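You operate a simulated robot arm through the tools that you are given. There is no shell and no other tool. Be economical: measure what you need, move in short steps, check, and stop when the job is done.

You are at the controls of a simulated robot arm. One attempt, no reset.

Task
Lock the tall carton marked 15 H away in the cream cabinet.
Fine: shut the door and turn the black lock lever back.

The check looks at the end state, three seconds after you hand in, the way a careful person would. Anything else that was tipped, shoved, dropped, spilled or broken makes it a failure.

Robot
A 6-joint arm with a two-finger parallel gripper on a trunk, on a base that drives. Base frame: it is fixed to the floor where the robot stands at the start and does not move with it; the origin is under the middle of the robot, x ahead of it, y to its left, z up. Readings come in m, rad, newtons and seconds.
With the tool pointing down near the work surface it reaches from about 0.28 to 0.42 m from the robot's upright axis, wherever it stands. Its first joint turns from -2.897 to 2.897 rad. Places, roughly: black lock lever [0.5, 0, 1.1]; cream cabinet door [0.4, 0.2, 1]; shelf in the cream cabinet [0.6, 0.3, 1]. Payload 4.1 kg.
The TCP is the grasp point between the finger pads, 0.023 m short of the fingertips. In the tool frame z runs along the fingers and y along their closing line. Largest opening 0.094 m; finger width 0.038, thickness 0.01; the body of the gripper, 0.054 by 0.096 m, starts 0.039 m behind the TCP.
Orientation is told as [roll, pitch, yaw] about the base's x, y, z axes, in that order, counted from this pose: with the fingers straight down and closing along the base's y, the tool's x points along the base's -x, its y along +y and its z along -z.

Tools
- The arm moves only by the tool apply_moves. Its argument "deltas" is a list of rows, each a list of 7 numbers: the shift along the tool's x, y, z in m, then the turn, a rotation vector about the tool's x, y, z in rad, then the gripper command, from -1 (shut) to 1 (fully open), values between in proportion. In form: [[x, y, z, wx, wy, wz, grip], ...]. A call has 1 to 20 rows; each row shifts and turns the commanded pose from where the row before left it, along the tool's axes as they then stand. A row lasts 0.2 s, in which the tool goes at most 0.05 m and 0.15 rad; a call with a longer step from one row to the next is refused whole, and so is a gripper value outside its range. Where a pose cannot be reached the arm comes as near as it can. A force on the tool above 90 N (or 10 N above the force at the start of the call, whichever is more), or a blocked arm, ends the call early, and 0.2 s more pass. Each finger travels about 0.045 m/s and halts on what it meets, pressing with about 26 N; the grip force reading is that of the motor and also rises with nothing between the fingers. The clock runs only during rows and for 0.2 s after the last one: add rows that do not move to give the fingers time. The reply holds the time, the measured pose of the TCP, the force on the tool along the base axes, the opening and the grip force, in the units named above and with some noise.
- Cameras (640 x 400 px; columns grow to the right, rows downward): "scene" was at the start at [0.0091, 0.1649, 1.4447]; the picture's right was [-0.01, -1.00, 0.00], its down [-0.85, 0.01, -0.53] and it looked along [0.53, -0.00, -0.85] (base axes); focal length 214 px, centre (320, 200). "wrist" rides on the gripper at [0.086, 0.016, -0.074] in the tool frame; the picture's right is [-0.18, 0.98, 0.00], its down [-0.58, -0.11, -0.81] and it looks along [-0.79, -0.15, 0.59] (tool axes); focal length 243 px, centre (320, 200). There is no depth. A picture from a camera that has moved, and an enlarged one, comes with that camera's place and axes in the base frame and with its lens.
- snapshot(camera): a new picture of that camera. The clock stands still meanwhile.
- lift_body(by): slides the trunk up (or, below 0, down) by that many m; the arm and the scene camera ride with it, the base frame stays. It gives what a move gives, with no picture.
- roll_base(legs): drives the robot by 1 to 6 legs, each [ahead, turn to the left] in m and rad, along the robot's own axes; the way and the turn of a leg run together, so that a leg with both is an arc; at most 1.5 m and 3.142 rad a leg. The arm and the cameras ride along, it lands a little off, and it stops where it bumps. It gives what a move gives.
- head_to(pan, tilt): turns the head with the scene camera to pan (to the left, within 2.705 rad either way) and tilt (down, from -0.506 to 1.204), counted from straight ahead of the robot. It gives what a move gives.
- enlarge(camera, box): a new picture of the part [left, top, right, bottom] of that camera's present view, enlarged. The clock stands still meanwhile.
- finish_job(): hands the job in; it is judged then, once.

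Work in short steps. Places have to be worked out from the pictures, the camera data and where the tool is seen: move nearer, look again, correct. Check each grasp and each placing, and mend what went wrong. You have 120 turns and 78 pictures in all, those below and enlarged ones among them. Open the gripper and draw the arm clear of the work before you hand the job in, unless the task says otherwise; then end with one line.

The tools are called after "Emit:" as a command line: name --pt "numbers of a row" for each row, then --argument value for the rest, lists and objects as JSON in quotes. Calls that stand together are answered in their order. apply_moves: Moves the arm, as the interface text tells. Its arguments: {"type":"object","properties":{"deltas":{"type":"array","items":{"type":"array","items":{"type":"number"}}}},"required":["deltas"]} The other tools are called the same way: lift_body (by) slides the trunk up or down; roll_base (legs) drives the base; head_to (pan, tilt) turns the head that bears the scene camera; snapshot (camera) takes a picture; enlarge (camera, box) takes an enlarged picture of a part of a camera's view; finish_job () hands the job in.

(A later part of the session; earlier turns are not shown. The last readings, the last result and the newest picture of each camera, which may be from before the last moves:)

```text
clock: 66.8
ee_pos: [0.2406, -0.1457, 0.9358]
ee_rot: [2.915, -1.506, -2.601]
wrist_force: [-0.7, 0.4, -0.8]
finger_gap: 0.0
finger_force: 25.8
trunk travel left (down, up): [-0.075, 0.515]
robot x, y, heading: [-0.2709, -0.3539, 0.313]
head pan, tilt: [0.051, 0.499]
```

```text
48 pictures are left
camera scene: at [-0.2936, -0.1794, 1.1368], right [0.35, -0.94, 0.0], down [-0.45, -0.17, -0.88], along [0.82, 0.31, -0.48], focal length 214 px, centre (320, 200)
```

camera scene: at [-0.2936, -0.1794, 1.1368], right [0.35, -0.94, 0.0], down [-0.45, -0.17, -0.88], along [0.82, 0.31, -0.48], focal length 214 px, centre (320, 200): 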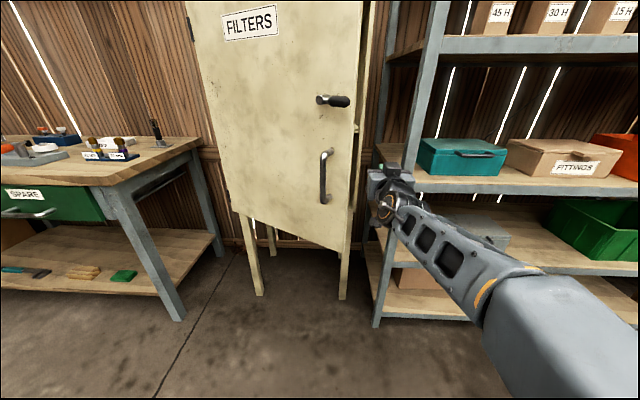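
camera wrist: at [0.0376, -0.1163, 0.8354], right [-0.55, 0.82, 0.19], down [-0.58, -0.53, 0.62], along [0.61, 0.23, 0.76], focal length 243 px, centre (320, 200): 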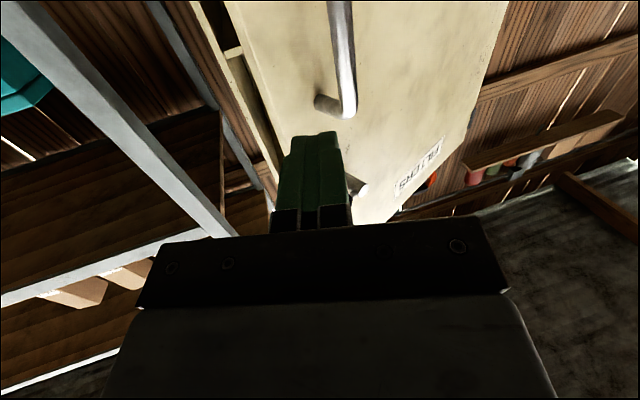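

Door edge now at (l≈.148, n≈.255), ~24° open. I correct the small upward tilt and advance the closed fingers through the gap to n≈.33.

Emit:
apply_moves --pt "0 0 0.02 0 0.06 0 -1" --pt "0 0 0.04 0 0 0 -1" --pt "0 0 0.04 0 0 0 -1" --pt "0 0 0.04 0 0 0 -1"

Emit:
snapshot --camera "wrist"

Emit:
snapshot --camera "scene"

```text
clock: 67.8
ee_pos: [0.3726, -0.1018, 0.9371]
ee_rot: [1.815, -1.554, -1.497]
wrist_force: [-0.2, -0.1, 0.9]
finger_gap: 0.0
finger_force: 25.9
trunk travel left (down, up): [-0.075, 0.515]
robot x, y, heading: [-0.2684, -0.3501, 0.315]
head pan, tilt: [0.051, 0.499]
```

```text
47 pictures are left
camera wrist: at [0.2958, -0.1069, 0.8507], right [-0.31, 0.93, 0.2], down [-0.73, -0.36, 0.58], along [0.61, 0.03, 0.79], focal length 243 px, centre (320, 200)
```

wrist: 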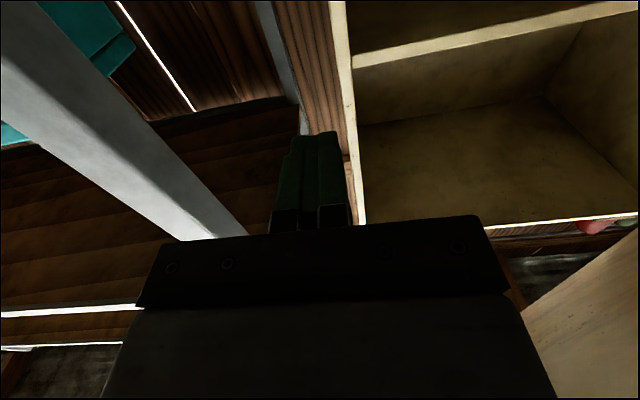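

```text
46 pictures are left
camera scene: at [-0.2939, -0.1794, 1.1369], right [0.36, -0.93, 0.0], down [-0.45, -0.17, -0.88], along [0.82, 0.31, -0.48], focal length 214 px, centre (320, 200)
```

scene: 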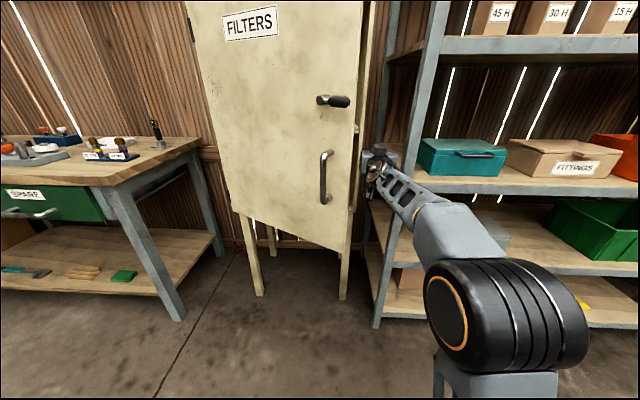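

The fingers and gripper body are inside the door edge. I push left in steps, watching force.

Emit:
apply_moves --pt "0 0.03 0 0 0 0 -1" --pt "0 0.03 0 0 0 0 -1" --pt "0 0.03 0 0 0 0 -1" --pt "0 0.03 0 0 0 0 -1" --pt "0 0.03 0 0 0 0 -1"

Emit:
snapshot --camera "scene"

```text
clock: 68.4
ee_pos: [0.366, -0.0817, 0.9401]
ee_rot: [3.133, -1.567, -2.858]
wrist_force: [-6.1, -41.3, -3.1]
finger_gap: 0.0
finger_force: 25.9
trunk travel left (down, up): [-0.075, 0.515]
robot x, y, heading: [-0.2689, -0.3513, 0.289]
head pan, tilt: [0.051, 0.499]
stopped in row 2: the force on the tool passed its limit (the readings are from after the stop); the commanded pose is now the measured one
```

```text
45 pictures are left
camera scene: at [-0.2908, -0.1831, 1.1376], right [0.34, -0.94, 0.0], down [-0.45, -0.16, -0.88], along [0.83, 0.3, -0.48], focal length 214 px, centre (320, 200)
```

scene: 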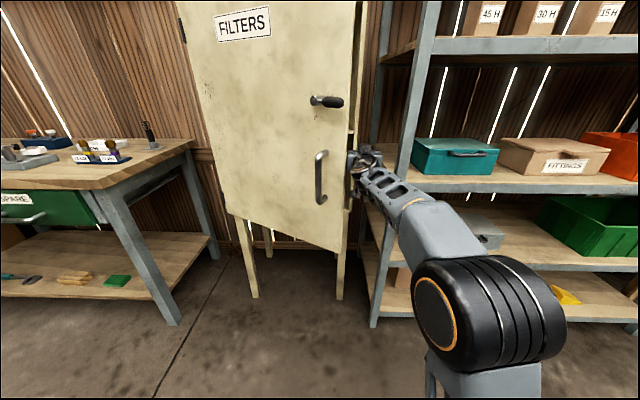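

The push was perhaps too quick at a shallow angle (the base even twisted slightly). I back off a touch and push much more slowly with the fingers deeper in.

Emit:
apply_moves --pt "0 -0.012 0 0 0 0 -1" --pt "0 0 0 0 0 0 -1"

Emit:
snapshot --camera "wrist"

Emit:
enlarge --camera "scene" --box '[280, 100, 440, 200]'

```text
clock: 69.0
ee_pos: [0.3673, -0.084, 0.9388]
ee_rot: [-0.43, -1.568, 0.718]
wrist_force: [0.5, -0.3, -1.0]
finger_gap: 0.0002
finger_force: 26.3
trunk travel left (down, up): [-0.075, 0.515]
robot x, y, heading: [-0.2681, -0.3524, 0.301]
head pan, tilt: [0.051, 0.499]
```

```text
44 pictures are left
camera wrist: at [0.2893, -0.088, 0.8518], right [-0.28, 0.94, 0.18], down [-0.74, -0.33, 0.58], along [0.61, 0.03, 0.79], focal length 243 px, centre (320, 200)
```

wrist: 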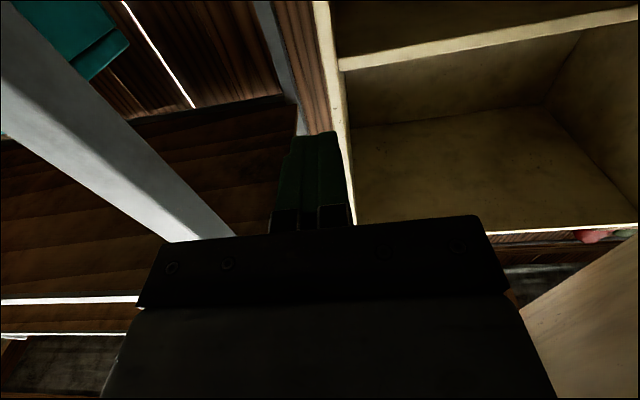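

```text
4.00 times, centred on (360, 150) of scene
camera zoom: at [-0.2921, -0.1794, 1.1369], right [0.35, -0.94, 0.0], down [-0.45, -0.17, -0.88], along [0.82, 0.3, -0.48], focal length 858 px, centre (160, 400)
```

zoom: 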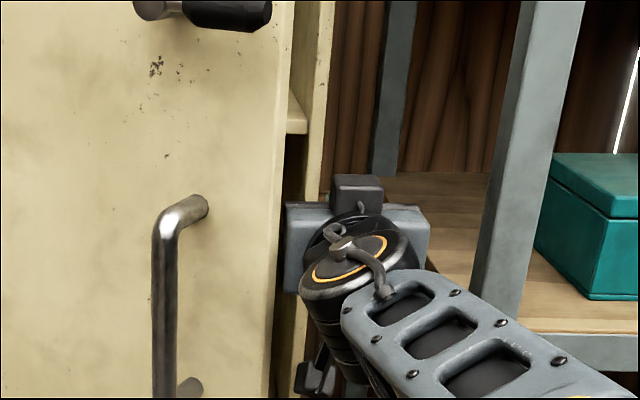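

The gripper side meets the door edge end-on, so instead I'll yaw the tool left to hook the fingers behind the door's inner face, then pull back.

Emit:
apply_moves --pt "0 0.004 0 -0.133 0 0 -1" --pt "0 0.008 0.001 -0.133 0 0 -1" --pt "0 0.012 0.004 -0.133 0 0 -1" --pt "0 0.011 0.006 -0.133 0 0 -1" --pt "0 0.011 0.007 -0.133 0 0 -1" --pt "0 0.01 0.008 -0.133 0 0 -1"

Emit:
enlarge --camera "scene" --box '[280, 100, 440, 200]'

Emit:
snapshot --camera "wrist"

```text
clock: 70.4
ee_pos: [0.3615, -0.0307, 0.9197]
ee_rot: [0.621, -1.455, 0.316]
wrist_force: [-0.1, -0.6, 1.4]
finger_gap: 0.0
finger_force: 26.1
out of reach, approached as far as the arm can: row 1, 2, 3
trunk travel left (down, up): [-0.075, 0.515]
robot x, y, heading: [-0.2716, -0.3507, 0.298]
head pan, tilt: [0.051, 0.499]
```

```text
4.00 times, centred on (360, 150) of scene
camera zoom: at [-0.2919, -0.1794, 1.1369], right [0.34, -0.94, 0.0], down [-0.45, -0.16, -0.88], along [0.82, 0.3, -0.48], focal length 858 px, centre (160, 400)
```

zoom: 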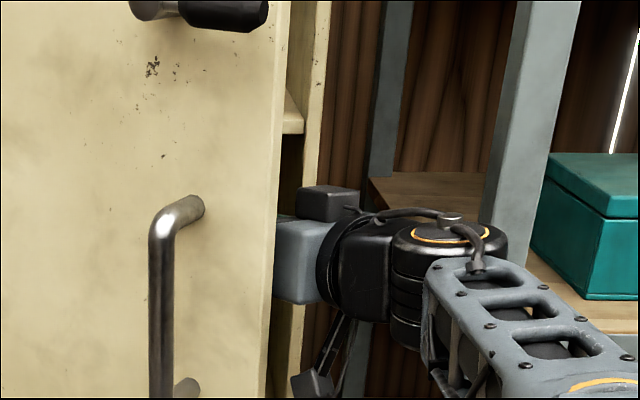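

```text
41 pictures are left
camera wrist: at [0.2944, -0.0831, 0.8411], right [-0.77, 0.59, 0.25], down [-0.32, -0.69, 0.65], along [0.55, 0.42, 0.72], focal length 243 px, centre (320, 200)
```

wrist: 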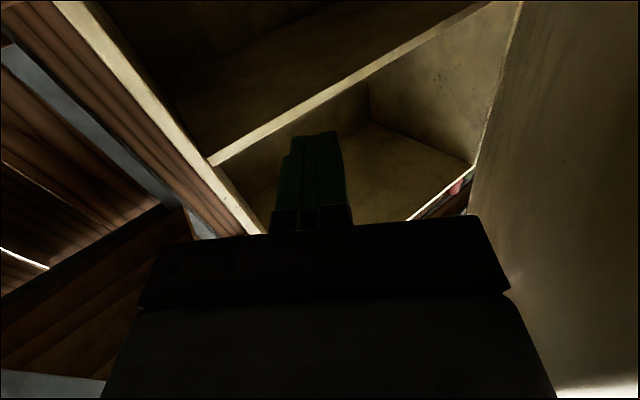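

The gripper is hooked behind the door's inner face. I slip slightly further left and pull back along the door's arc, slowly.

Emit:
apply_moves --pt "0 0.008 0.006 0 0 0 -1" --pt "0 0.008 0.006 0 0 0 -1" --pt "0 0.0103 -0.006 0 0 0 -1" --pt "0 0.0103 -0.006 0 0 0 -1" --pt "0 0.0103 -0.006 0 0 0 -1" --pt "0 0.0103 -0.006 0 0 0 -1" --pt "0 0.0103 -0.006 0 0 0 -1" --pt "0 0.0103 -0.006 0 0 0 -1" --pt "0 0.0103 -0.006 0 0 0 -1" --pt "0 0.0103 -0.006 0 0 0 -1"

Emit:
snapshot --camera "scene"

```text
clock: 72.6
ee_pos: [0.2601, 0.0019, 0.9271]
ee_rot: [0.621, -1.456, 0.315]
wrist_force: [-0.8, 0.0, -0.6]
finger_gap: 0.0
finger_force: 26.2
trunk travel left (down, up): [-0.075, 0.515]
robot x, y, heading: [-0.2749, -0.3511, 0.298]
head pan, tilt: [0.051, 0.499]
```

```text
40 pictures are left
camera scene: at [-0.2916, -0.1793, 1.1369], right [0.34, -0.94, 0.0], down [-0.45, -0.16, -0.88], along [0.82, 0.3, -0.48], focal length 214 px, centre (320, 200)
```

scene: 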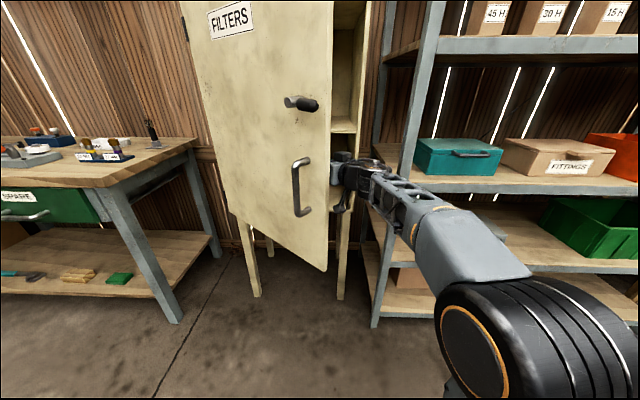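

The door swings open nicely. Continue, curving more to the left.

Emit:
apply_moves --pt "0 0.0146 -0.004 0 0 0 -1" --pt "0 0.0146 -0.004 0 0 0 -1" --pt "0 0.0146 -0.003 0 0 0 -1" --pt "0 0.0146 -0.002 0 0 0 -1" --pt "0 0.0146 -0.001 0 0 0 -1" --pt "0 0.0146 0 0 0 0 -1" --pt "0 0.0146 0.002 0 0 0 -1" --pt "0 0.0146 0.003 0 0 0 -1" --pt "0 0.0146 0.004 0 0 0 -1" --pt "0 0.0146 0.004 0 0 0 -1"

Emit:
snapshot --camera "scene"

```text
clock: 74.8
ee_pos: [0.1438, 0.0845, 0.9407]
ee_rot: [0.623, -1.455, 0.314]
wrist_force: [-0.1, 0.9, -0.8]
finger_gap: 0.0
finger_force: 26.1
trunk travel left (down, up): [-0.075, 0.515]
robot x, y, heading: [-0.2709, -0.3498, 0.296]
head pan, tilt: [0.051, 0.499]
```

```text
39 pictures are left
camera scene: at [-0.2917, -0.1794, 1.1369], right [0.34, -0.94, 0.0], down [-0.45, -0.16, -0.88], along [0.82, 0.3, -0.48], focal length 214 px, centre (320, 200)
```

scene: 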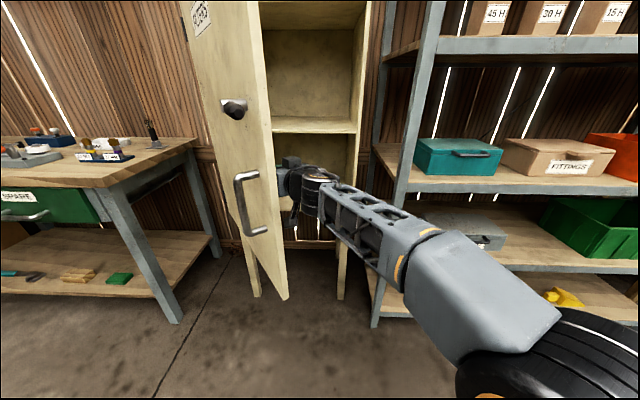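

About 60° open. Push leftward a bit more to ~80°.

Emit:
apply_moves --pt "0 0.0125 0.008 0 0 0 -1" --pt "0 0.0125 0.008 0 0 0 -1" --pt "0 0.0125 0.008 0 0 0 -1" --pt "0 0.0125 0.008 0 0 0 -1" --pt "0 0.0125 0.008 0 0 0 -1" --pt "0 0.0125 0.008 0 0 0 -1" --pt "0 0.0125 0.008 0 0 0 -1" --pt "0 0.0125 0.008 0 0 0 -1" --pt "0 0.0125 0.008 0 0 0 -1" --pt "0 0.0125 0.008 0 0 0 -1"

Emit:
snapshot --camera "scene"

```text
clock: 77.0
ee_pos: [0.0904, 0.2232, 0.9374]
ee_rot: [0.625, -1.453, 0.313]
wrist_force: [0.7, 0.4, 0.4]
finger_gap: 0.0004
finger_force: 26.3
trunk travel left (down, up): [-0.075, 0.515]
robot x, y, heading: [-0.2709, -0.3533, 0.3]
head pan, tilt: [0.051, 0.499]
```

```text
38 pictures are left
camera scene: at [-0.2917, -0.1793, 1.1369], right [0.34, -0.94, 0.0], down [-0.45, -0.16, -0.88], along [0.82, 0.3, -0.48], focal length 214 px, centre (320, 200)
```

scene: 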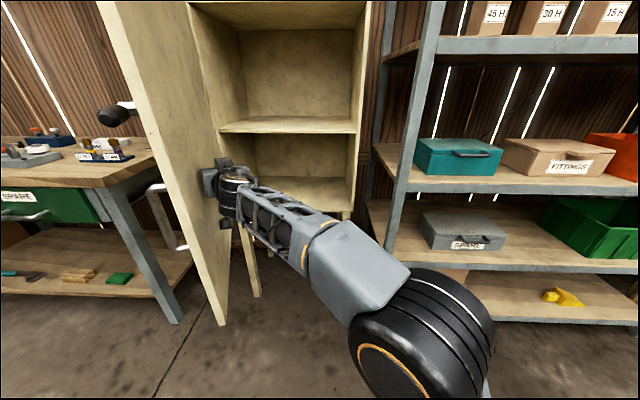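

Door ~85° open with both compartments visible; the shelf is clear. I withdraw the tool to the right and straighten it.

Emit:
apply_moves --pt "0 -0.028 -0.02 0 0 0 -1" --pt "0 -0.028 -0.02 0 0 0 -1" --pt "0 -0.028 -0.02 0 0 0 1" --pt "0 -0.03 -0.018 0.1 0 0 1" --pt "0 -0.031 -0.016 0.1 0 0 1" --pt "0 -0.032 -0.014 0.1 0 0 1" --pt "0 -0.033 -0.01 0.1 0 0 1" --pt "0 -0.034 -0.008 0.1 0 0 1" --pt "0 -0.035 -0.004 0.1 0 0 1"

```text
clock: 79.0
ee_pos: [0.1917, -0.0664, 0.9395]
ee_rot: [0.019, -1.456, 0.315]
wrist_force: [-0.1, 0.6, -1.2]
finger_gap: 0.0939
finger_force: 0.0
out of reach, approached as far as the arm can: row 3
trunk travel left (down, up): [-0.075, 0.515]
robot x, y, heading: [-0.2713, -0.3532, 0.303]
head pan, tilt: [0.051, 0.499]
```

Straighten pitch, then drive: back off, sidestep right to face the 15 H carton (l≈.82), and raise the trunk for the upper shelf.

Emit:
apply_moves --pt "0 0 0 0.018 -0.057 0 1" --pt "0 -0.03 0 0 -0.058 0 1" --pt "0 -0.03 0 0 0 0 1" --pt "0 -0.02 0 0 0 0 1"

Emit:
roll_base --legs '[[-0.25, 0], [0, -1.56], [0.55, 0], [0, 1.57]]'

Emit:
lift_body --by 0.32

Emit:
head_to --pan 0.0 --tilt 0.2

Emit:
snapshot --camera "scene"

```text
clock: 80.0
ee_pos: [0.2159, -0.141, 0.939]
ee_rot: [1.164, -1.569, -0.846]
wrist_force: [0.0, 0.5, 0.3]
finger_gap: 0.0938
finger_force: 0.0
trunk travel left (down, up): [-0.075, 0.515]
robot x, y, heading: [-0.2688, -0.3527, 0.297]
head pan, tilt: [0.051, 0.499]
```

```text
clock: 92.3
ee_pos: [0.1357, -0.7699, 0.9396]
ee_rot: [0.999, -1.569, -0.698]
wrist_force: [-0.5, -0.1, -0.1]
finger_gap: 0.0939
finger_force: 0.1
trunk travel left (down, up): [-0.075, 0.515]
robot x, y, heading: [-0.3512, -0.9721, 0.283]
head pan, tilt: [0.051, 0.499]
```

```text
clock: 95.5
ee_pos: [0.1341, -0.769, 1.2581]
ee_rot: [0.997, -1.568, -0.697]
wrist_force: [-0.6, -0.3, -0.1]
finger_gap: 0.094
finger_force: 0.1
trunk travel left (down, up): [-0.395, 0.195]
robot x, y, heading: [-0.3547, -0.9665, 0.285]
head pan, tilt: [0.051, 0.499]
```

```text
clock: 96.3
ee_pos: [0.1346, -0.7686, 1.26]
ee_rot: [1.015, -1.569, -0.715]
wrist_force: [-0.3, 0.2, 0.2]
finger_gap: 0.0941
finger_force: 0.0
trunk travel left (down, up): [-0.395, 0.195]
robot x, y, heading: [-0.355, -0.9736, 0.282]
head pan, tilt: [0.0, 0.201]
```

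```text
37 pictures are left
camera scene: at [-0.369, -0.803, 1.4845], right [0.28, -0.96, 0.0], down [-0.19, -0.06, -0.98], along [0.94, 0.27, -0.2], focal length 214 px, centre (320, 200)
```

scene: 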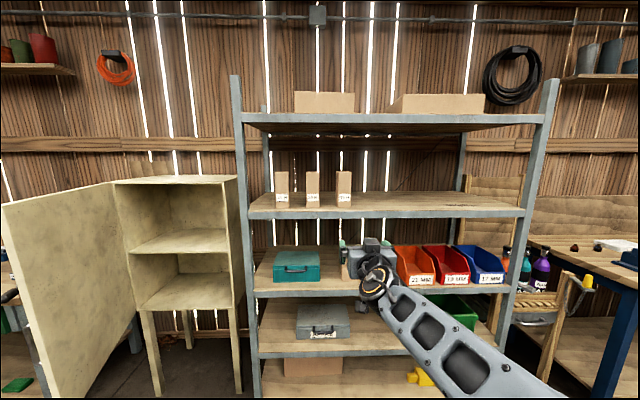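

Excellent overview: door open, cartons in view. I enlarge the cartons to localise 15 H.

Emit:
enlarge --camera "scene" --box '[240, 140, 400, 240]'

```text
4.00 times, centred on (320, 190) of scene
camera zoom: at [-0.369, -0.803, 1.4845], right [0.28, -0.96, 0.0], down [-0.19, -0.06, -0.98], along [0.94, 0.27, -0.2], focal length 858 px, centre (320, 240)
```

zoom: 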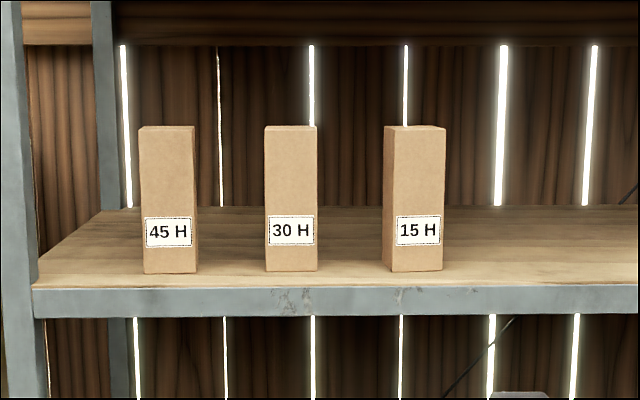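

15 H measured: front face n≈.41, l≈.77–.83, about 60 mm wide, top z≈1.41. I roll the tool by 180° so the wrist camera rides on top, clear of the shelf boards.

Emit:
apply_moves --pt "0 0 0 0 0 -0.145 1" --pt "0 0 0 0 0 -0.145 1" --pt "0 0 0 0 0 -0.145 1" --pt "0 0 0 0 0 -0.145 1" --pt "0 0 0 0 0 -0.145 1" --pt "0 0 0 0 0 -0.145 1" --pt "0 0 0 0 0 -0.145 1" --pt "0 0 0 0 0 -0.145 1" --pt "0 0 0 0 0 -0.145 1" --pt "0 0 0 0 0 -0.145 1" --pt "0 0 0 0 0 -0.145 1"

Emit:
apply_moves --pt "0 0 0 0 0 -0.145 1" --pt "0 0 0 0 0 -0.145 1" --pt "0 0 0 0 0 -0.145 1" --pt "0 0 0 0 0 -0.145 1" --pt "0 0 0 0 0 -0.145 1" --pt "0 0 0 0 0 -0.145 1" --pt "0 0 0 0 0 -0.145 1" --pt "0 0 0 0 0 -0.145 1" --pt "0 0 0 0 0 -0.145 1" --pt "0 0 0 0 0 -0.145 1" --pt "0 0 0 0 0 -0.097 1"

```text
clock: 98.7
ee_pos: [0.1339, -0.7684, 1.2589]
ee_rot: [-1.568, 0.026, 1.868]
wrist_force: [-0.4, -0.1, 0.4]
finger_gap: 0.0939
finger_force: 0.0
trunk travel left (down, up): [-0.395, 0.195]
robot x, y, heading: [-0.356, -0.9717, 0.278]
head pan, tilt: [0.0, 0.201]
```

```text
clock: 101.1
ee_pos: [0.1351, -0.7701, 1.2579]
ee_rot: [1.248, 1.569, -1.595]
wrist_force: [0.1, -0.4, 0.6]
finger_gap: 0.0938
finger_force: 0.0
trunk travel left (down, up): [-0.395, 0.195]
robot x, y, heading: [-0.3557, -0.971, 0.279]
head pan, tilt: [0.0, 0.201]
```

Camera is on top now. I raise to z≈1.36, align the base and drive up to just in front of the carton.

Emit:
apply_moves --pt "0.035 0.01 0 0 0 0 1" --pt "0.035 0.015 0 0 0 0 1" --pt "0.03 0.015 0 0 0 0 1"

Emit:
roll_base --legs '[[0, 0.037], [0.34, 0]]'

Emit:
snapshot --camera "wrist"

```text
clock: 101.9
ee_pos: [0.1434, -0.8085, 1.3576]
ee_rot: [1.633, 1.517, -1.217]
wrist_force: [0.2, 1.7, -0.9]
finger_gap: 0.0939
finger_force: 0.1
trunk travel left (down, up): [-0.395, 0.195]
robot x, y, heading: [-0.356, -0.9722, 0.279]
head pan, tilt: [0.0, 0.201]
```

```text
clock: 104.5
ee_pos: [0.4585, -0.6728, 1.3562]
ee_rot: [0.055, 1.568, -2.738]
wrist_force: [-0.1, 0.1, 0.5]
finger_gap: 0.0941
finger_force: 0.2
trunk travel left (down, up): [-0.395, 0.195]
robot x, y, heading: [-0.0307, -0.8643, 0.331]
head pan, tilt: [0.0, 0.201]
```

```text
35 pictures are left
camera wrist: at [0.3925, -0.7116, 1.4425], right [0.34, -0.92, -0.18], down [-0.8, -0.17, -0.58], along [0.5, 0.34, -0.79], focal length 243 px, centre (320, 200)
```

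wrist: 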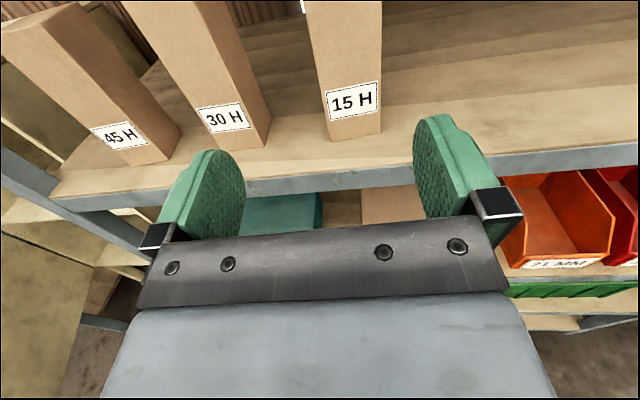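

From the wrist camera: carton front n≈.395, centre l≈.799; tool at l=.781. I drive ahead 8 cm, then correct laterally.

Emit:
roll_base --legs '[[0.08, -0.015]]'

Emit:
apply_moves --pt "0 0.006 0 -0.018 0 0 1" --pt "0 0 0 0 0 0 1"

Emit:
snapshot --camera "wrist"

```text
clock: 105.6
ee_pos: [0.5389, -0.6531, 1.3563]
ee_rot: [0.043, 1.567, -2.764]
wrist_force: [0.1, 0.4, 0.5]
finger_gap: 0.094
finger_force: 0.0
trunk travel left (down, up): [-0.395, 0.195]
robot x, y, heading: [0.0491, -0.8355, 0.314]
head pan, tilt: [0.0, 0.201]
```

```text
clock: 106.2
ee_pos: [0.5403, -0.6605, 1.3554]
ee_rot: [0.075, 1.569, -2.751]
wrist_force: [-0.6, 0.2, 0.5]
finger_gap: 0.0941
finger_force: 0.0
trunk travel left (down, up): [-0.395, 0.195]
robot x, y, heading: [0.0419, -0.8357, 0.312]
head pan, tilt: [0.0, 0.201]
```

```text
34 pictures are left
camera wrist: at [0.4745, -0.6968, 1.4421], right [0.3, -0.93, -0.18], down [-0.8, -0.15, -0.58], along [0.52, 0.32, -0.79], focal length 243 px, centre (320, 200)
```

wrist: 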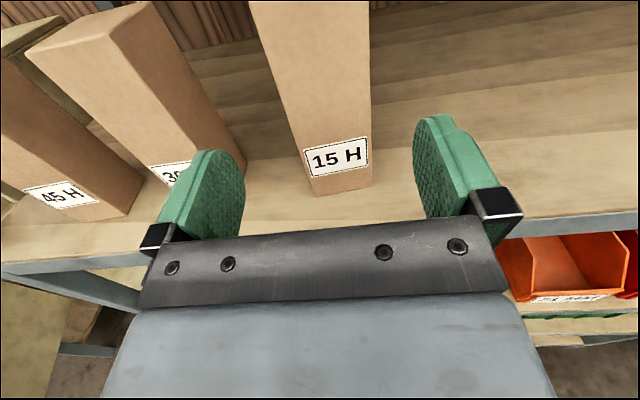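

Aligned within 2 mm. I advance 0.125 m so the fingers straddle the carton, without closing yet.

Emit:
apply_moves --pt "0 0.0005 0.03 0 0 0 1" --pt "0 0.0005 0.03 0 0 0 1" --pt "0 0.0005 0.03 0 0 0 1" --pt "0 0 0.03 0 0 0 1"

Emit:
snapshot --camera "wrist"

```text
clock: 107.2
ee_pos: [0.6558, -0.6229, 1.3556]
ee_rot: [0.413, 1.57, -2.414]
wrist_force: [-0.6, 0.1, -0.3]
finger_gap: 0.0942
finger_force: 0.1
trunk travel left (down, up): [-0.395, 0.195]
robot x, y, heading: [0.0461, -0.8348, 0.318]
head pan, tilt: [0.0, 0.201]
```

```text
33 pictures are left
camera wrist: at [0.5888, -0.6596, 1.4425], right [0.3, -0.93, -0.18], down [-0.8, -0.15, -0.58], along [0.52, 0.32, -0.79], focal length 243 px, centre (320, 200)
```

wrist: 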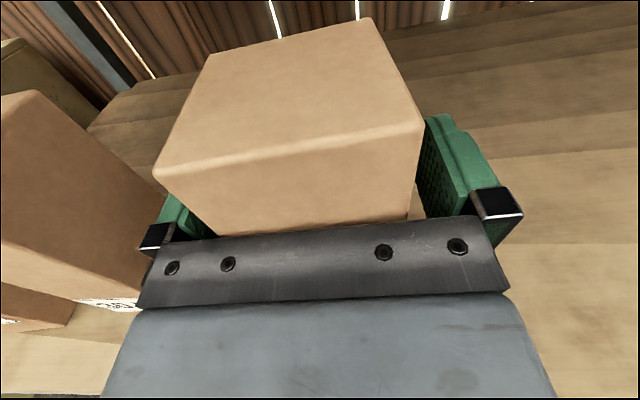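

The carton is between the fingers, face just short of the palm. Close the grip.

Emit:
apply_moves --pt "0 0 0 0 0 0 -1" --pt "0 0 0 0 0 0 -1" --pt "0 0 0 0 0 0 -1" --pt "0 0 0 0 0 0 -1" --pt "0 0 0 0 0 0 -1" --pt "0 0 0 0 0 0 -1"

Emit:
apply_moves --pt "0.01 0 0 0 0 0 -1" --pt "0.015 0 0 0 0 0 -1" --pt "0.015 0 0 0 0 0 -1"

Emit:
snapshot --camera "wrist"

```text
clock: 108.6
ee_pos: [0.6546, -0.6228, 1.3562]
ee_rot: [0.229, 1.571, -2.598]
wrist_force: [1.1, 1.0, 2.8]
finger_gap: 0.0618
finger_force: 25.7
trunk travel left (down, up): [-0.395, 0.195]
robot x, y, heading: [0.0453, -0.8363, 0.315]
head pan, tilt: [0.0, 0.201]
```

```text
clock: 109.4
ee_pos: [0.6546, -0.6239, 1.3939]
ee_rot: [-0.348, 1.568, 3.103]
wrist_force: [0.0, 0.9, -4.0]
finger_gap: 0.062
finger_force: 26.0
trunk travel left (down, up): [-0.395, 0.195]
robot x, y, heading: [0.0433, -0.8348, 0.315]
head pan, tilt: [0.0, 0.201]
```

```text
32 pictures are left
camera wrist: at [0.5876, -0.6608, 1.4801], right [0.3, -0.94, -0.19], down [-0.8, -0.14, -0.58], along [0.52, 0.32, -0.79], focal length 243 px, centre (320, 200)
```

wrist: 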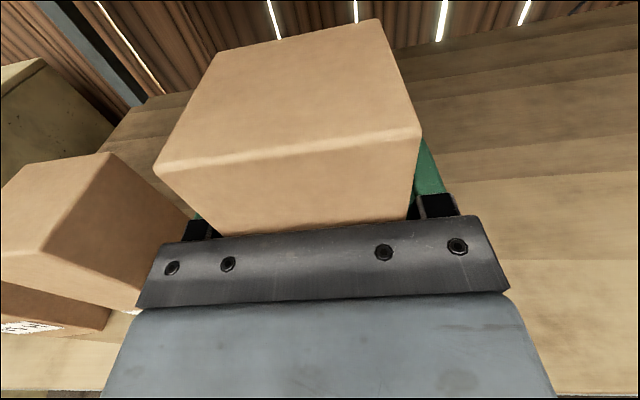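

The carton is lifted (weight ~4 N). I back straight out, then turn right, reverse along the aisle to in front of the cabinet, and turn back to face it.

Emit:
roll_base --legs '[[-0.45, 0]]'

Emit:
roll_base --legs '[[0, -1.571], [-0.755, 0], [0, 1.571]]'

Emit:
lift_body --by -0.22

Emit:
head_to --pan 0.0 --tilt 0.35

Emit:
snapshot --camera "scene"

```text
clock: 112.1
ee_pos: [0.233, -0.7619, 1.3935]
ee_rot: [-0.677, 1.571, 2.779]
wrist_force: [0.2, 0.1, -4.4]
finger_gap: 0.062
finger_force: 25.8
trunk travel left (down, up): [-0.395, 0.195]
robot x, y, heading: [-0.3763, -0.9719, 0.314]
head pan, tilt: [0.0, 0.201]
```

```text
clock: 123.9
ee_pos: [-0.0015, -0.0261, 1.3934]
ee_rot: [-0.489, 1.569, 2.978]
wrist_force: [-0.6, 0.8, -4.7]
finger_gap: 0.0623
finger_force: 26.1
trunk travel left (down, up): [-0.395, 0.195]
robot x, y, heading: [-0.6079, -0.2455, 0.329]
head pan, tilt: [0.0, 0.201]
```

```text
clock: 126.2
ee_pos: [-0.0003, -0.0261, 1.1742]
ee_rot: [-0.514, 1.568, 2.952]
wrist_force: [0.3, -0.7, -4.4]
finger_gap: 0.0619
finger_force: 26.0
trunk travel left (down, up): [-0.175, 0.415]
robot x, y, heading: [-0.6082, -0.2513, 0.327]
head pan, tilt: [0.0, 0.201]
```

```text
clock: 126.9
ee_pos: [0.0004, -0.0267, 1.1731]
ee_rot: [-0.486, 1.569, 2.98]
wrist_force: [-0.4, -0.5, -5.6]
finger_gap: 0.062
finger_force: 25.5
trunk travel left (down, up): [-0.175, 0.415]
robot x, y, heading: [-0.6053, -0.2462, 0.328]
head pan, tilt: [0.0, 0.351]
```

```text
31 pictures are left
camera scene: at [-0.6271, -0.0792, 1.2506], right [0.32, -0.95, 0.0], down [-0.33, -0.11, -0.94], along [0.89, 0.3, -0.34], focal length 214 px, centre (320, 200)
```

scene: 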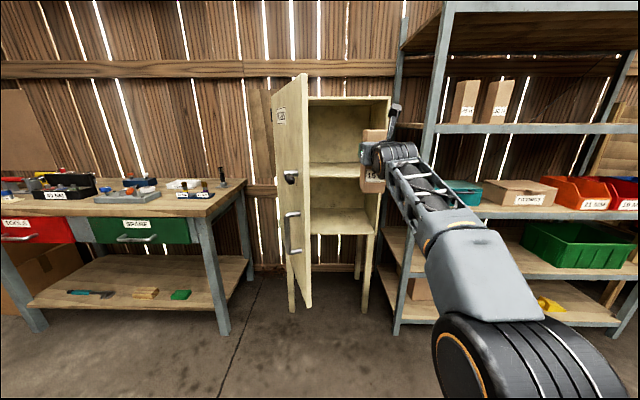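

The carton is in front of the open cabinet. I enlarge the cabinet to pin the shelf height and openings.

Emit:
enlarge --camera "scene" --box '[260, 70, 420, 170]'

Emit:
enlarge --camera "scene" --box '[270, 140, 398, 220]'

```text
4.00 times, centred on (340, 120) of scene
camera zoom: at [-0.6271, -0.0792, 1.2506], right [0.32, -0.95, 0.0], down [-0.33, -0.11, -0.94], along [0.89, 0.3, -0.34], focal length 858 px, centre (240, 520)
```

zoom: 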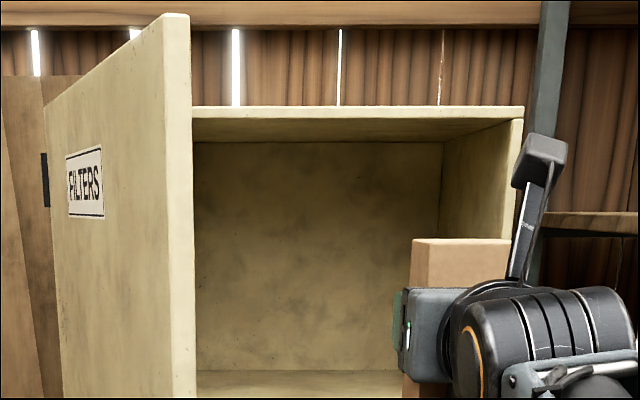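

```text
5.00 times, centred on (334, 180) of scene
camera zoom: at [-0.6271, -0.0792, 1.2506], right [0.32, -0.95, 0.0], down [-0.33, -0.11, -0.94], along [0.89, 0.3, -0.34], focal length 1072 px, centre (250, 300)
```

zoom: 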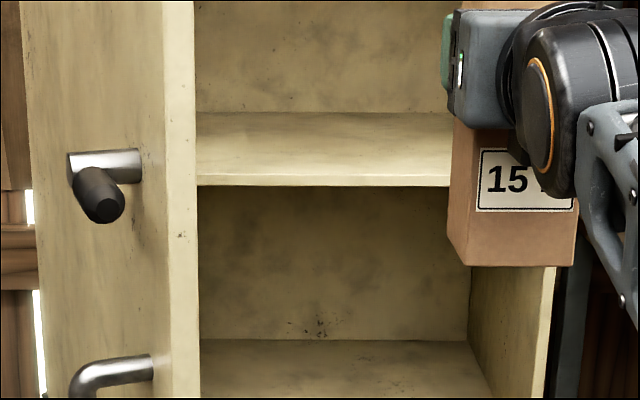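

Shelf top ≈ z .985, cabinet depth n .48–.86, roof underside ≈1.33. I lower 3 cm, shift 4 cm left, and drive ahead 0.4 m first, then check.

Emit:
apply_moves --pt "-0.015 -0.02 0 0 0 0 -1" --pt "-0.015 -0.02 0 0 0 0 -1"

Emit:
roll_base --legs '[[0.4, 0]]'

Emit:
snapshot --camera "scene"

Emit:
snapshot --camera "wrist"

```text
clock: 127.5
ee_pos: [-0.0147, 0.0113, 1.1443]
ee_rot: [-0.981, 1.569, 2.485]
wrist_force: [0.8, 0.1, -3.9]
finger_gap: 0.0617
finger_force: 26.1
trunk travel left (down, up): [-0.175, 0.415]
robot x, y, heading: [-0.6079, -0.2443, 0.328]
head pan, tilt: [0.0, 0.351]
```

```text
clock: 130.0
ee_pos: [0.3485, 0.1432, 1.1438]
ee_rot: [-0.53, 1.57, 2.945]
wrist_force: [0.4, -0.4, -4.5]
finger_gap: 0.0619
finger_force: 25.9
trunk travel left (down, up): [-0.175, 0.415]
robot x, y, heading: [-0.2406, -0.117, 0.337]
head pan, tilt: [0.0, 0.351]
```

```text
28 pictures are left
camera scene: at [-0.2625, 0.0471, 1.2506], right [0.33, -0.94, 0.0], down [-0.32, -0.11, -0.94], along [0.89, 0.31, -0.34], focal length 214 px, centre (320, 200)
```

scene: 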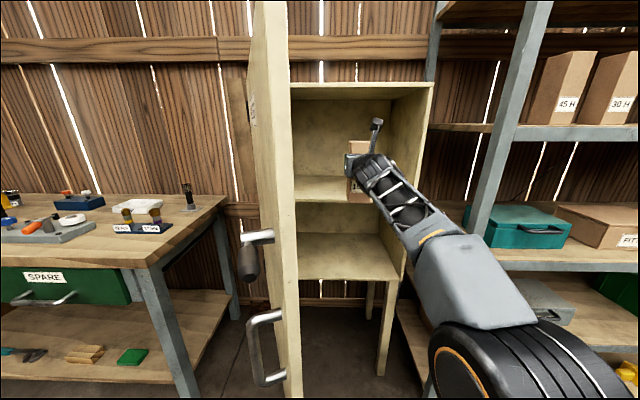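

```text
27 pictures are left
camera wrist: at [0.2829, 0.1047, 1.2301], right [0.32, -0.93, -0.18], down [-0.8, -0.16, -0.58], along [0.51, 0.33, -0.79], focal length 243 px, centre (320, 200)
```

wrist: 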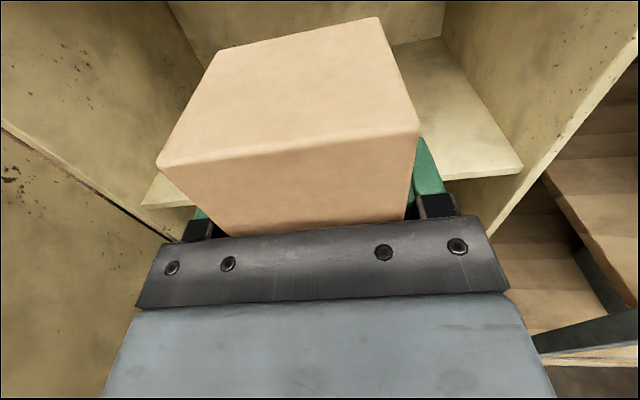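

The carton enters centrally. I drive another 0.2 m ahead and extend the arm the last 5 cm.

Emit:
roll_base --legs '[[0.2, -0.02]]'

Emit:
apply_moves --pt "0 0 0.025 0 0 0 -1" --pt "0 0 0.025 0 0 0 -1"

Emit:
snapshot --camera "wrist"

Emit:
snapshot --camera "scene"

```text
clock: 131.7
ee_pos: [0.5392, 0.1949, 1.142]
ee_rot: [-0.354, 1.566, 3.101]
wrist_force: [0.4, -0.4, -4.5]
finger_gap: 0.0617
finger_force: 26.3
trunk travel left (down, up): [-0.175, 0.415]
robot x, y, heading: [-0.0539, -0.0591, 0.323]
head pan, tilt: [0.0, 0.351]
stopped in leg 1: the robot was blocked; the commanded pose is now the measured one
```

```text
clock: 132.3
ee_pos: [0.5882, 0.212, 1.1454]
ee_rot: [-0.636, 1.568, 2.821]
wrist_force: [-0.1, 0.4, -4.3]
finger_gap: 0.0622
finger_force: 26.0
trunk travel left (down, up): [-0.175, 0.415]
robot x, y, heading: [-0.0511, -0.0551, 0.32]
head pan, tilt: [0.0, 0.351]
```

```text
26 pictures are left
camera wrist: at [0.5218, 0.1736, 1.2311], right [0.3, -0.93, -0.19], down [-0.8, -0.15, -0.58], along [0.51, 0.33, -0.79], focal length 243 px, centre (320, 200)
```

wrist: 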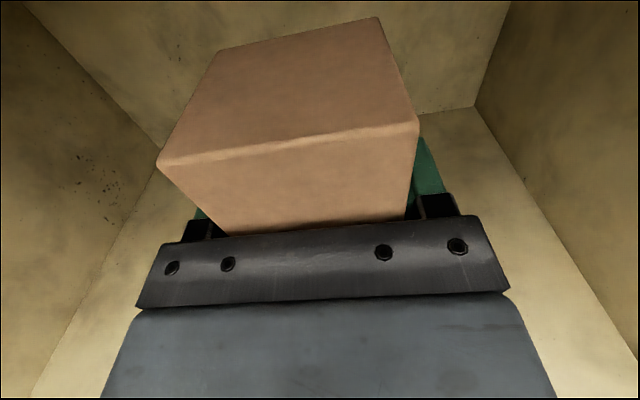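

```text
25 pictures are left
camera scene: at [-0.0749, 0.1096, 1.2505], right [0.32, -0.95, 0.0], down [-0.33, -0.11, -0.94], along [0.89, 0.3, -0.34], focal length 214 px, centre (320, 200)
```

scene: 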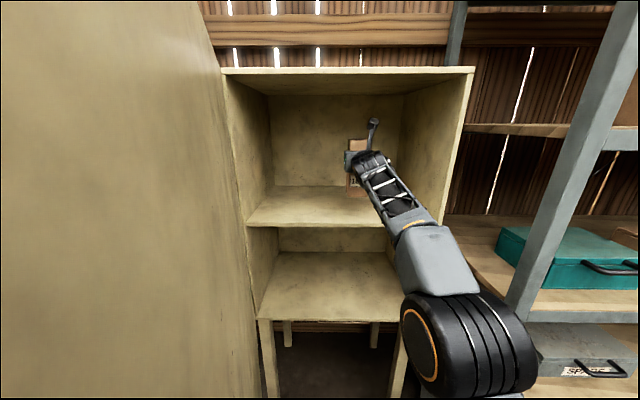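

The carton is well inside over the shelf (n≈.62). The base bumped lightly at the very end, so I keep it still and lower the carton with the arm until the shelf takes the weight.

Emit:
apply_moves --pt "-0.01 0 0 0 0 0 -1" --pt "-0.01 0 0 0 0 0 -1" --pt "-0.01 0 0 0 0 0 -1" --pt "-0.005 0 0 0 0 0 -1"

Emit:
enlarge --camera "scene" --box '[320, 130, 416, 210]'

```text
clock: 133.3
ee_pos: [0.5862, 0.2096, 1.1087]
ee_rot: [-0.786, 1.568, 2.669]
wrist_force: [0.5, -0.6, -4.3]
finger_gap: 0.062
finger_force: 26.0
trunk travel left (down, up): [-0.175, 0.415]
robot x, y, heading: [-0.0549, -0.0555, 0.323]
head pan, tilt: [0.0, 0.351]
```

```text
5.00 times, centred on (368, 170) of scene
camera zoom: at [-0.0748, 0.1097, 1.2506], right [0.32, -0.95, 0.0], down [-0.33, -0.11, -0.94], along [0.89, 0.3, -0.34], focal length 1072 px, centre (80, 350)
```

zoom: 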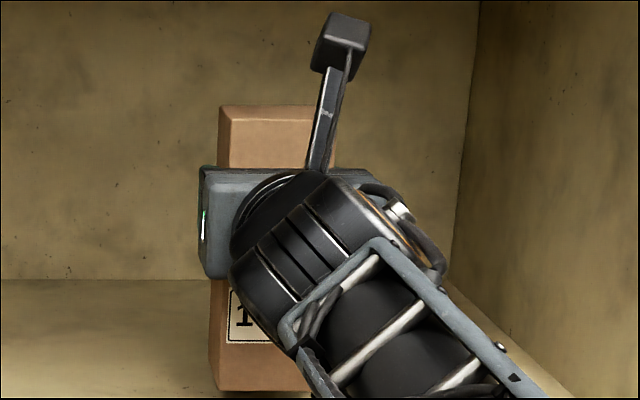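

Not yet touching (bottom ≈ .993). Lower in 3 mm steps.

Emit:
apply_moves --pt "-0.003 0 0 0 0 0 -1" --pt "-0.003 0 0 0 0 0 -1"

Emit:
apply_moves --pt "-0.003 0 0 0 0 0 -1" --pt "0 0 0 0 0 0 -1"

```text
clock: 133.9
ee_pos: [0.5865, 0.2096, 1.1034]
ee_rot: [-0.762, 1.569, 2.695]
wrist_force: [-0.4, 0.0, -4.7]
finger_gap: 0.0619
finger_force: 26.2
trunk travel left (down, up): [-0.175, 0.415]
robot x, y, heading: [-0.0562, -0.0506, 0.321]
head pan, tilt: [0.0, 0.351]
```

```text
clock: 134.5
ee_pos: [0.5875, 0.2087, 1.0998]
ee_rot: [-0.735, 1.568, 2.724]
wrist_force: [-0.6, 0.0, -3.0]
finger_gap: 0.0617
finger_force: 25.5
trunk travel left (down, up): [-0.175, 0.415]
robot x, y, heading: [-0.0541, -0.0535, 0.325]
head pan, tilt: [0.0, 0.351]
```

Force is just starting to drop; one or two more small steps.

Emit:
apply_moves --pt "-0.002 0 0 0 0 0 -1" --pt "0 0 0 0 0 0 -1"

Emit:
apply_moves --pt "-0.002 0 0 0 0 0 -1" --pt "0 0 0 0 0 0 -1"

```text
clock: 135.1
ee_pos: [0.5879, 0.2096, 1.0987]
ee_rot: [-0.842, 1.569, 2.617]
wrist_force: [0.6, -0.2, -5.6]
finger_gap: 0.0619
finger_force: 26.1
trunk travel left (down, up): [-0.175, 0.415]
robot x, y, heading: [-0.0522, -0.0577, 0.326]
head pan, tilt: [0.0, 0.351]
```

```text
clock: 135.7
ee_pos: [0.5871, 0.2088, 1.0968]
ee_rot: [-0.853, 1.569, 2.604]
wrist_force: [0.0, -0.4, -3.0]
finger_gap: 0.062
finger_force: 25.9
trunk travel left (down, up): [-0.175, 0.415]
robot x, y, heading: [-0.0507, -0.0542, 0.319]
head pan, tilt: [0.0, 0.351]
```

Just noise so far; continue.

Emit:
apply_moves --pt "-0.002 0 0 0 0 0 -1" --pt "0 0 0 0 0 0 -1"

Emit:
apply_moves --pt "-0.002 0 0 0 0 0 -1" --pt "0 0 0 0 0 0 -1"

Emit:
apply_moves --pt "-0.002 0 0 0 0 0 -1" --pt "0 0 0 0 0 0 -1"

Emit:
enlarge --camera "scene" --box '[320, 150, 416, 210]'

```text
clock: 136.3
ee_pos: [0.5863, 0.2091, 1.0966]
ee_rot: [-2.611, 1.568, 0.844]
wrist_force: [4.8, -0.3, 11.5]
finger_gap: 0.0618
finger_force: 25.8
trunk travel left (down, up): [-0.175, 0.415]
robot x, y, heading: [-0.0494, -0.0528, 0.322]
head pan, tilt: [0.0, 0.351]
```

```text
clock: 136.9
ee_pos: [0.5857, 0.2093, 1.0964]
ee_rot: [-2.697, 1.569, 0.759]
wrist_force: [2.6, 1.2, 24.8]
finger_gap: 0.0621
finger_force: 26.2
trunk travel left (down, up): [-0.175, 0.415]
robot x, y, heading: [-0.0532, -0.0605, 0.324]
head pan, tilt: [0.0, 0.351]
```

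```text
clock: 137.5
ee_pos: [0.5866, 0.2093, 1.0926]
ee_rot: [-2.672, 1.567, 0.784]
wrist_force: [-1.2, -3.7, 25.2]
finger_gap: 0.0619
finger_force: 25.9
trunk travel left (down, up): [-0.175, 0.415]
robot x, y, heading: [-0.0499, -0.0581, 0.319]
head pan, tilt: [0.0, 0.351]
```

```text
6.67 times, centred on (368, 180) of scene
camera zoom: at [-0.0749, 0.1096, 1.2508], right [0.32, -0.95, 0.0], down [-0.32, -0.11, -0.94], along [0.89, 0.3, -0.34], focal length 1430 px, centre (0, 333)
```

zoom: 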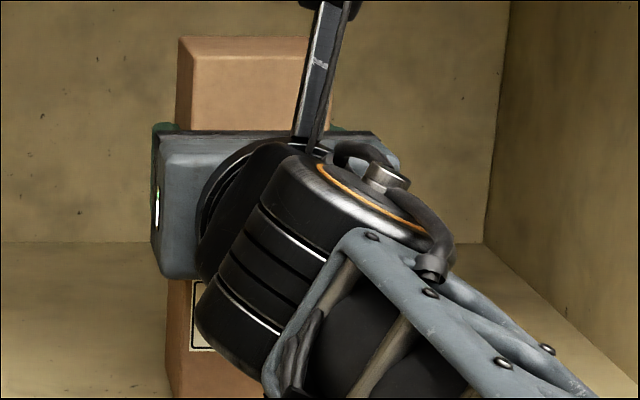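

The carton stands on the shelf (contact at TCP ≈1.0965). I relieve 3 mm, open, and draw straight back.

Emit:
apply_moves --pt "0.004 0 0 0 0 0 -1" --pt "0 0 0 0 0 0 -0.2" --pt "0 0 0 0 0 0 0.5" --pt "0 0 0 0 0 0 1" --pt "0 0 0 0 0 0 1" --pt "0 0 0 0 0 0 1"

Emit:
apply_moves --pt "0 0 -0.01 0 0 0 1" --pt "0 0 -0.02 0 0 0 1" --pt "0 0 -0.03 0 0 0 1" --pt "0 0 -0.03 0 0 0 1"

Emit:
snapshot --camera "wrist"

```text
clock: 138.9
ee_pos: [0.5876, 0.2097, 1.0938]
ee_rot: [-0.68, 1.567, 2.779]
wrist_force: [0.3, -0.2, -0.3]
finger_gap: 0.094
finger_force: 0.1
trunk travel left (down, up): [-0.175, 0.415]
robot x, y, heading: [-0.05, -0.0588, 0.324]
head pan, tilt: [0.0, 0.351]
```

```text
clock: 139.9
ee_pos: [0.502, 0.1804, 1.0941]
ee_rot: [-0.669, 1.568, 2.787]
wrist_force: [0.3, 0.1, 0.3]
finger_gap: 0.0941
finger_force: 0.0
trunk travel left (down, up): [-0.175, 0.415]
robot x, y, heading: [-0.0508, -0.0556, 0.318]
head pan, tilt: [0.0, 0.351]
```

```text
22 pictures are left
camera wrist: at [0.4341, 0.1432, 1.1811], right [0.3, -0.93, -0.19], down [-0.8, -0.15, -0.58], along [0.51, 0.33, -0.79], focal length 243 px, centre (320, 200)
```

wrist: 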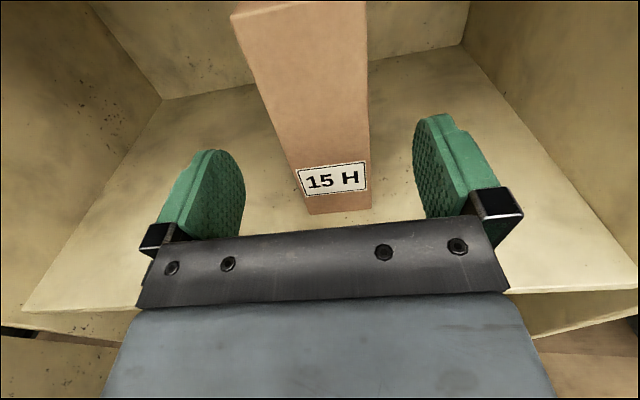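

15 H stands upright on the cabinet shelf and the gripper is free. I back the base straight out and view the door.

Emit:
roll_base --legs '[[-0.7, 0]]'

Emit:
snapshot --camera "scene"

```text
clock: 143.7
ee_pos: [-0.156, -0.0338, 1.093]
ee_rot: [-0.222, 1.566, -3.046]
wrist_force: [0.5, 0.8, 0.0]
finger_gap: 0.0938
finger_force: 0.1
trunk travel left (down, up): [-0.175, 0.415]
robot x, y, heading: [-0.7087, -0.2764, 0.327]
head pan, tilt: [0.0, 0.351]
```

```text
21 pictures are left
camera scene: at [-0.7301, -0.1087, 1.2506], right [0.32, -0.95, 0.0], down [-0.33, -0.11, -0.94], along [0.89, 0.3, -0.34], focal length 214 px, centre (320, 200)
```

scene: 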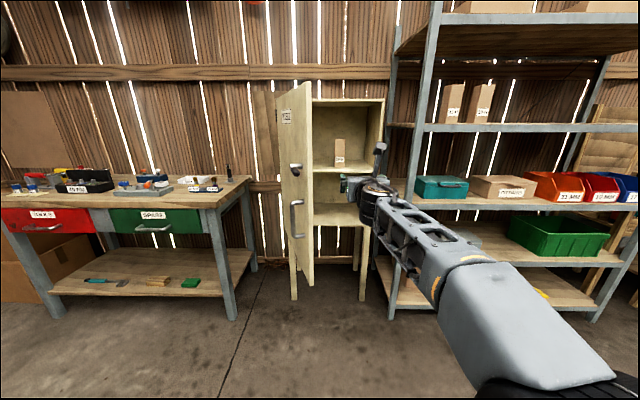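

15 H is visible inside. The door is ~68° open (edge at l≈-.16, n≈-.02). I'll push its outer face above the lever: raise to z≈1.22, close the fingers, and move left of the edge first.

Emit:
lift_body --by 0.13

Emit:
apply_moves --pt "0 -0.035 0 0 0 0 -1" --pt "0 -0.035 0 0 0 0 -1" --pt "0 -0.035 0 0 0 0 -1" --pt "0 -0.035 0 0 0 0 -1" --pt "0 -0.035 0 0 0 0 -1" --pt "0 -0.035 0 0 0 0 -1" --pt "0 -0.035 0 0 0 0 -1" --pt "0 -0.03 0 0 0 0 -1"

Emit:
snapshot --camera "scene"

```text
clock: 145.3
ee_pos: [-0.1551, -0.0354, 1.2229]
ee_rot: [-0.21, 1.565, -3.031]
wrist_force: [0.0, -0.5, 0.2]
finger_gap: 0.0939
finger_force: 0.1
trunk travel left (down, up): [-0.305, 0.285]
robot x, y, heading: [-0.7074, -0.2754, 0.324]
head pan, tilt: [0.0, 0.351]
```

```text
clock: 147.1
ee_pos: [-0.2418, 0.2272, 1.2238]
ee_rot: [-0.165, 1.568, -2.985]
wrist_force: [0.3, -0.2, 0.0]
finger_gap: 0.0
finger_force: 26.4
trunk travel left (down, up): [-0.305, 0.285]
robot x, y, heading: [-0.7066, -0.2781, 0.326]
head pan, tilt: [0.0, 0.351]
```

```text
20 pictures are left
camera scene: at [-0.7302, -0.1087, 1.3806], right [0.32, -0.95, 0.0], down [-0.33, -0.11, -0.94], along [0.89, 0.3, -0.34], focal length 214 px, centre (320, 200)
```

scene: 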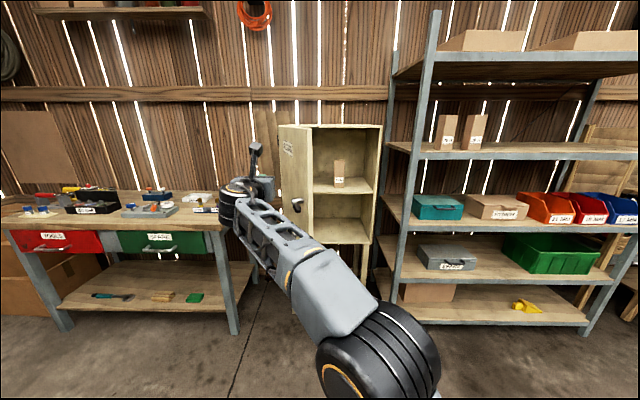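

Tool is left of the door edge. Drive ahead 0.19 m so the gripper sits beside the outer face.

Emit:
roll_base --legs '[[0.19, 0]]'

Emit:
apply_moves --pt "0 0.015 0 0 0 0 -1" --pt "0 0.015 0 0 0 0 -1" --pt "0 0.015 0 0 0 0 -1" --pt "0 0.015 0 0 0 0 -1" --pt "0 0.015 0 0 0 0 -1" --pt "0 0.015 0 0 0 0 -1"

Emit:
snapshot --camera "scene"

```text
clock: 148.6
ee_pos: [-0.0606, 0.2858, 1.2215]
ee_rot: [-0.202, 1.566, -3.026]
wrist_force: [0.1, 0.1, 0.6]
finger_gap: 0.0001
finger_force: 25.9
trunk travel left (down, up): [-0.305, 0.285]
robot x, y, heading: [-0.5294, -0.2166, 0.319]
head pan, tilt: [0.0, 0.351]
```

```text
clock: 150.0
ee_pos: [-0.0315, 0.2012, 1.2236]
ee_rot: [-0.273, 1.567, -3.095]
wrist_force: [-0.1, -0.3, -0.6]
finger_gap: 0.0001
finger_force: 26.0
trunk travel left (down, up): [-0.305, 0.285]
robot x, y, heading: [-0.5325, -0.2175, 0.325]
head pan, tilt: [0.0, 0.351]
```

```text
19 pictures are left
camera scene: at [-0.5508, -0.0485, 1.3806], right [0.32, -0.95, 0.0], down [-0.33, -0.11, -0.94], along [0.89, 0.3, -0.34], focal length 214 px, centre (320, 200)
```

scene: 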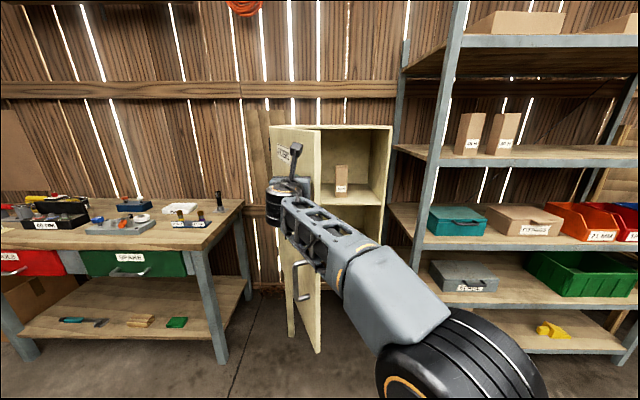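

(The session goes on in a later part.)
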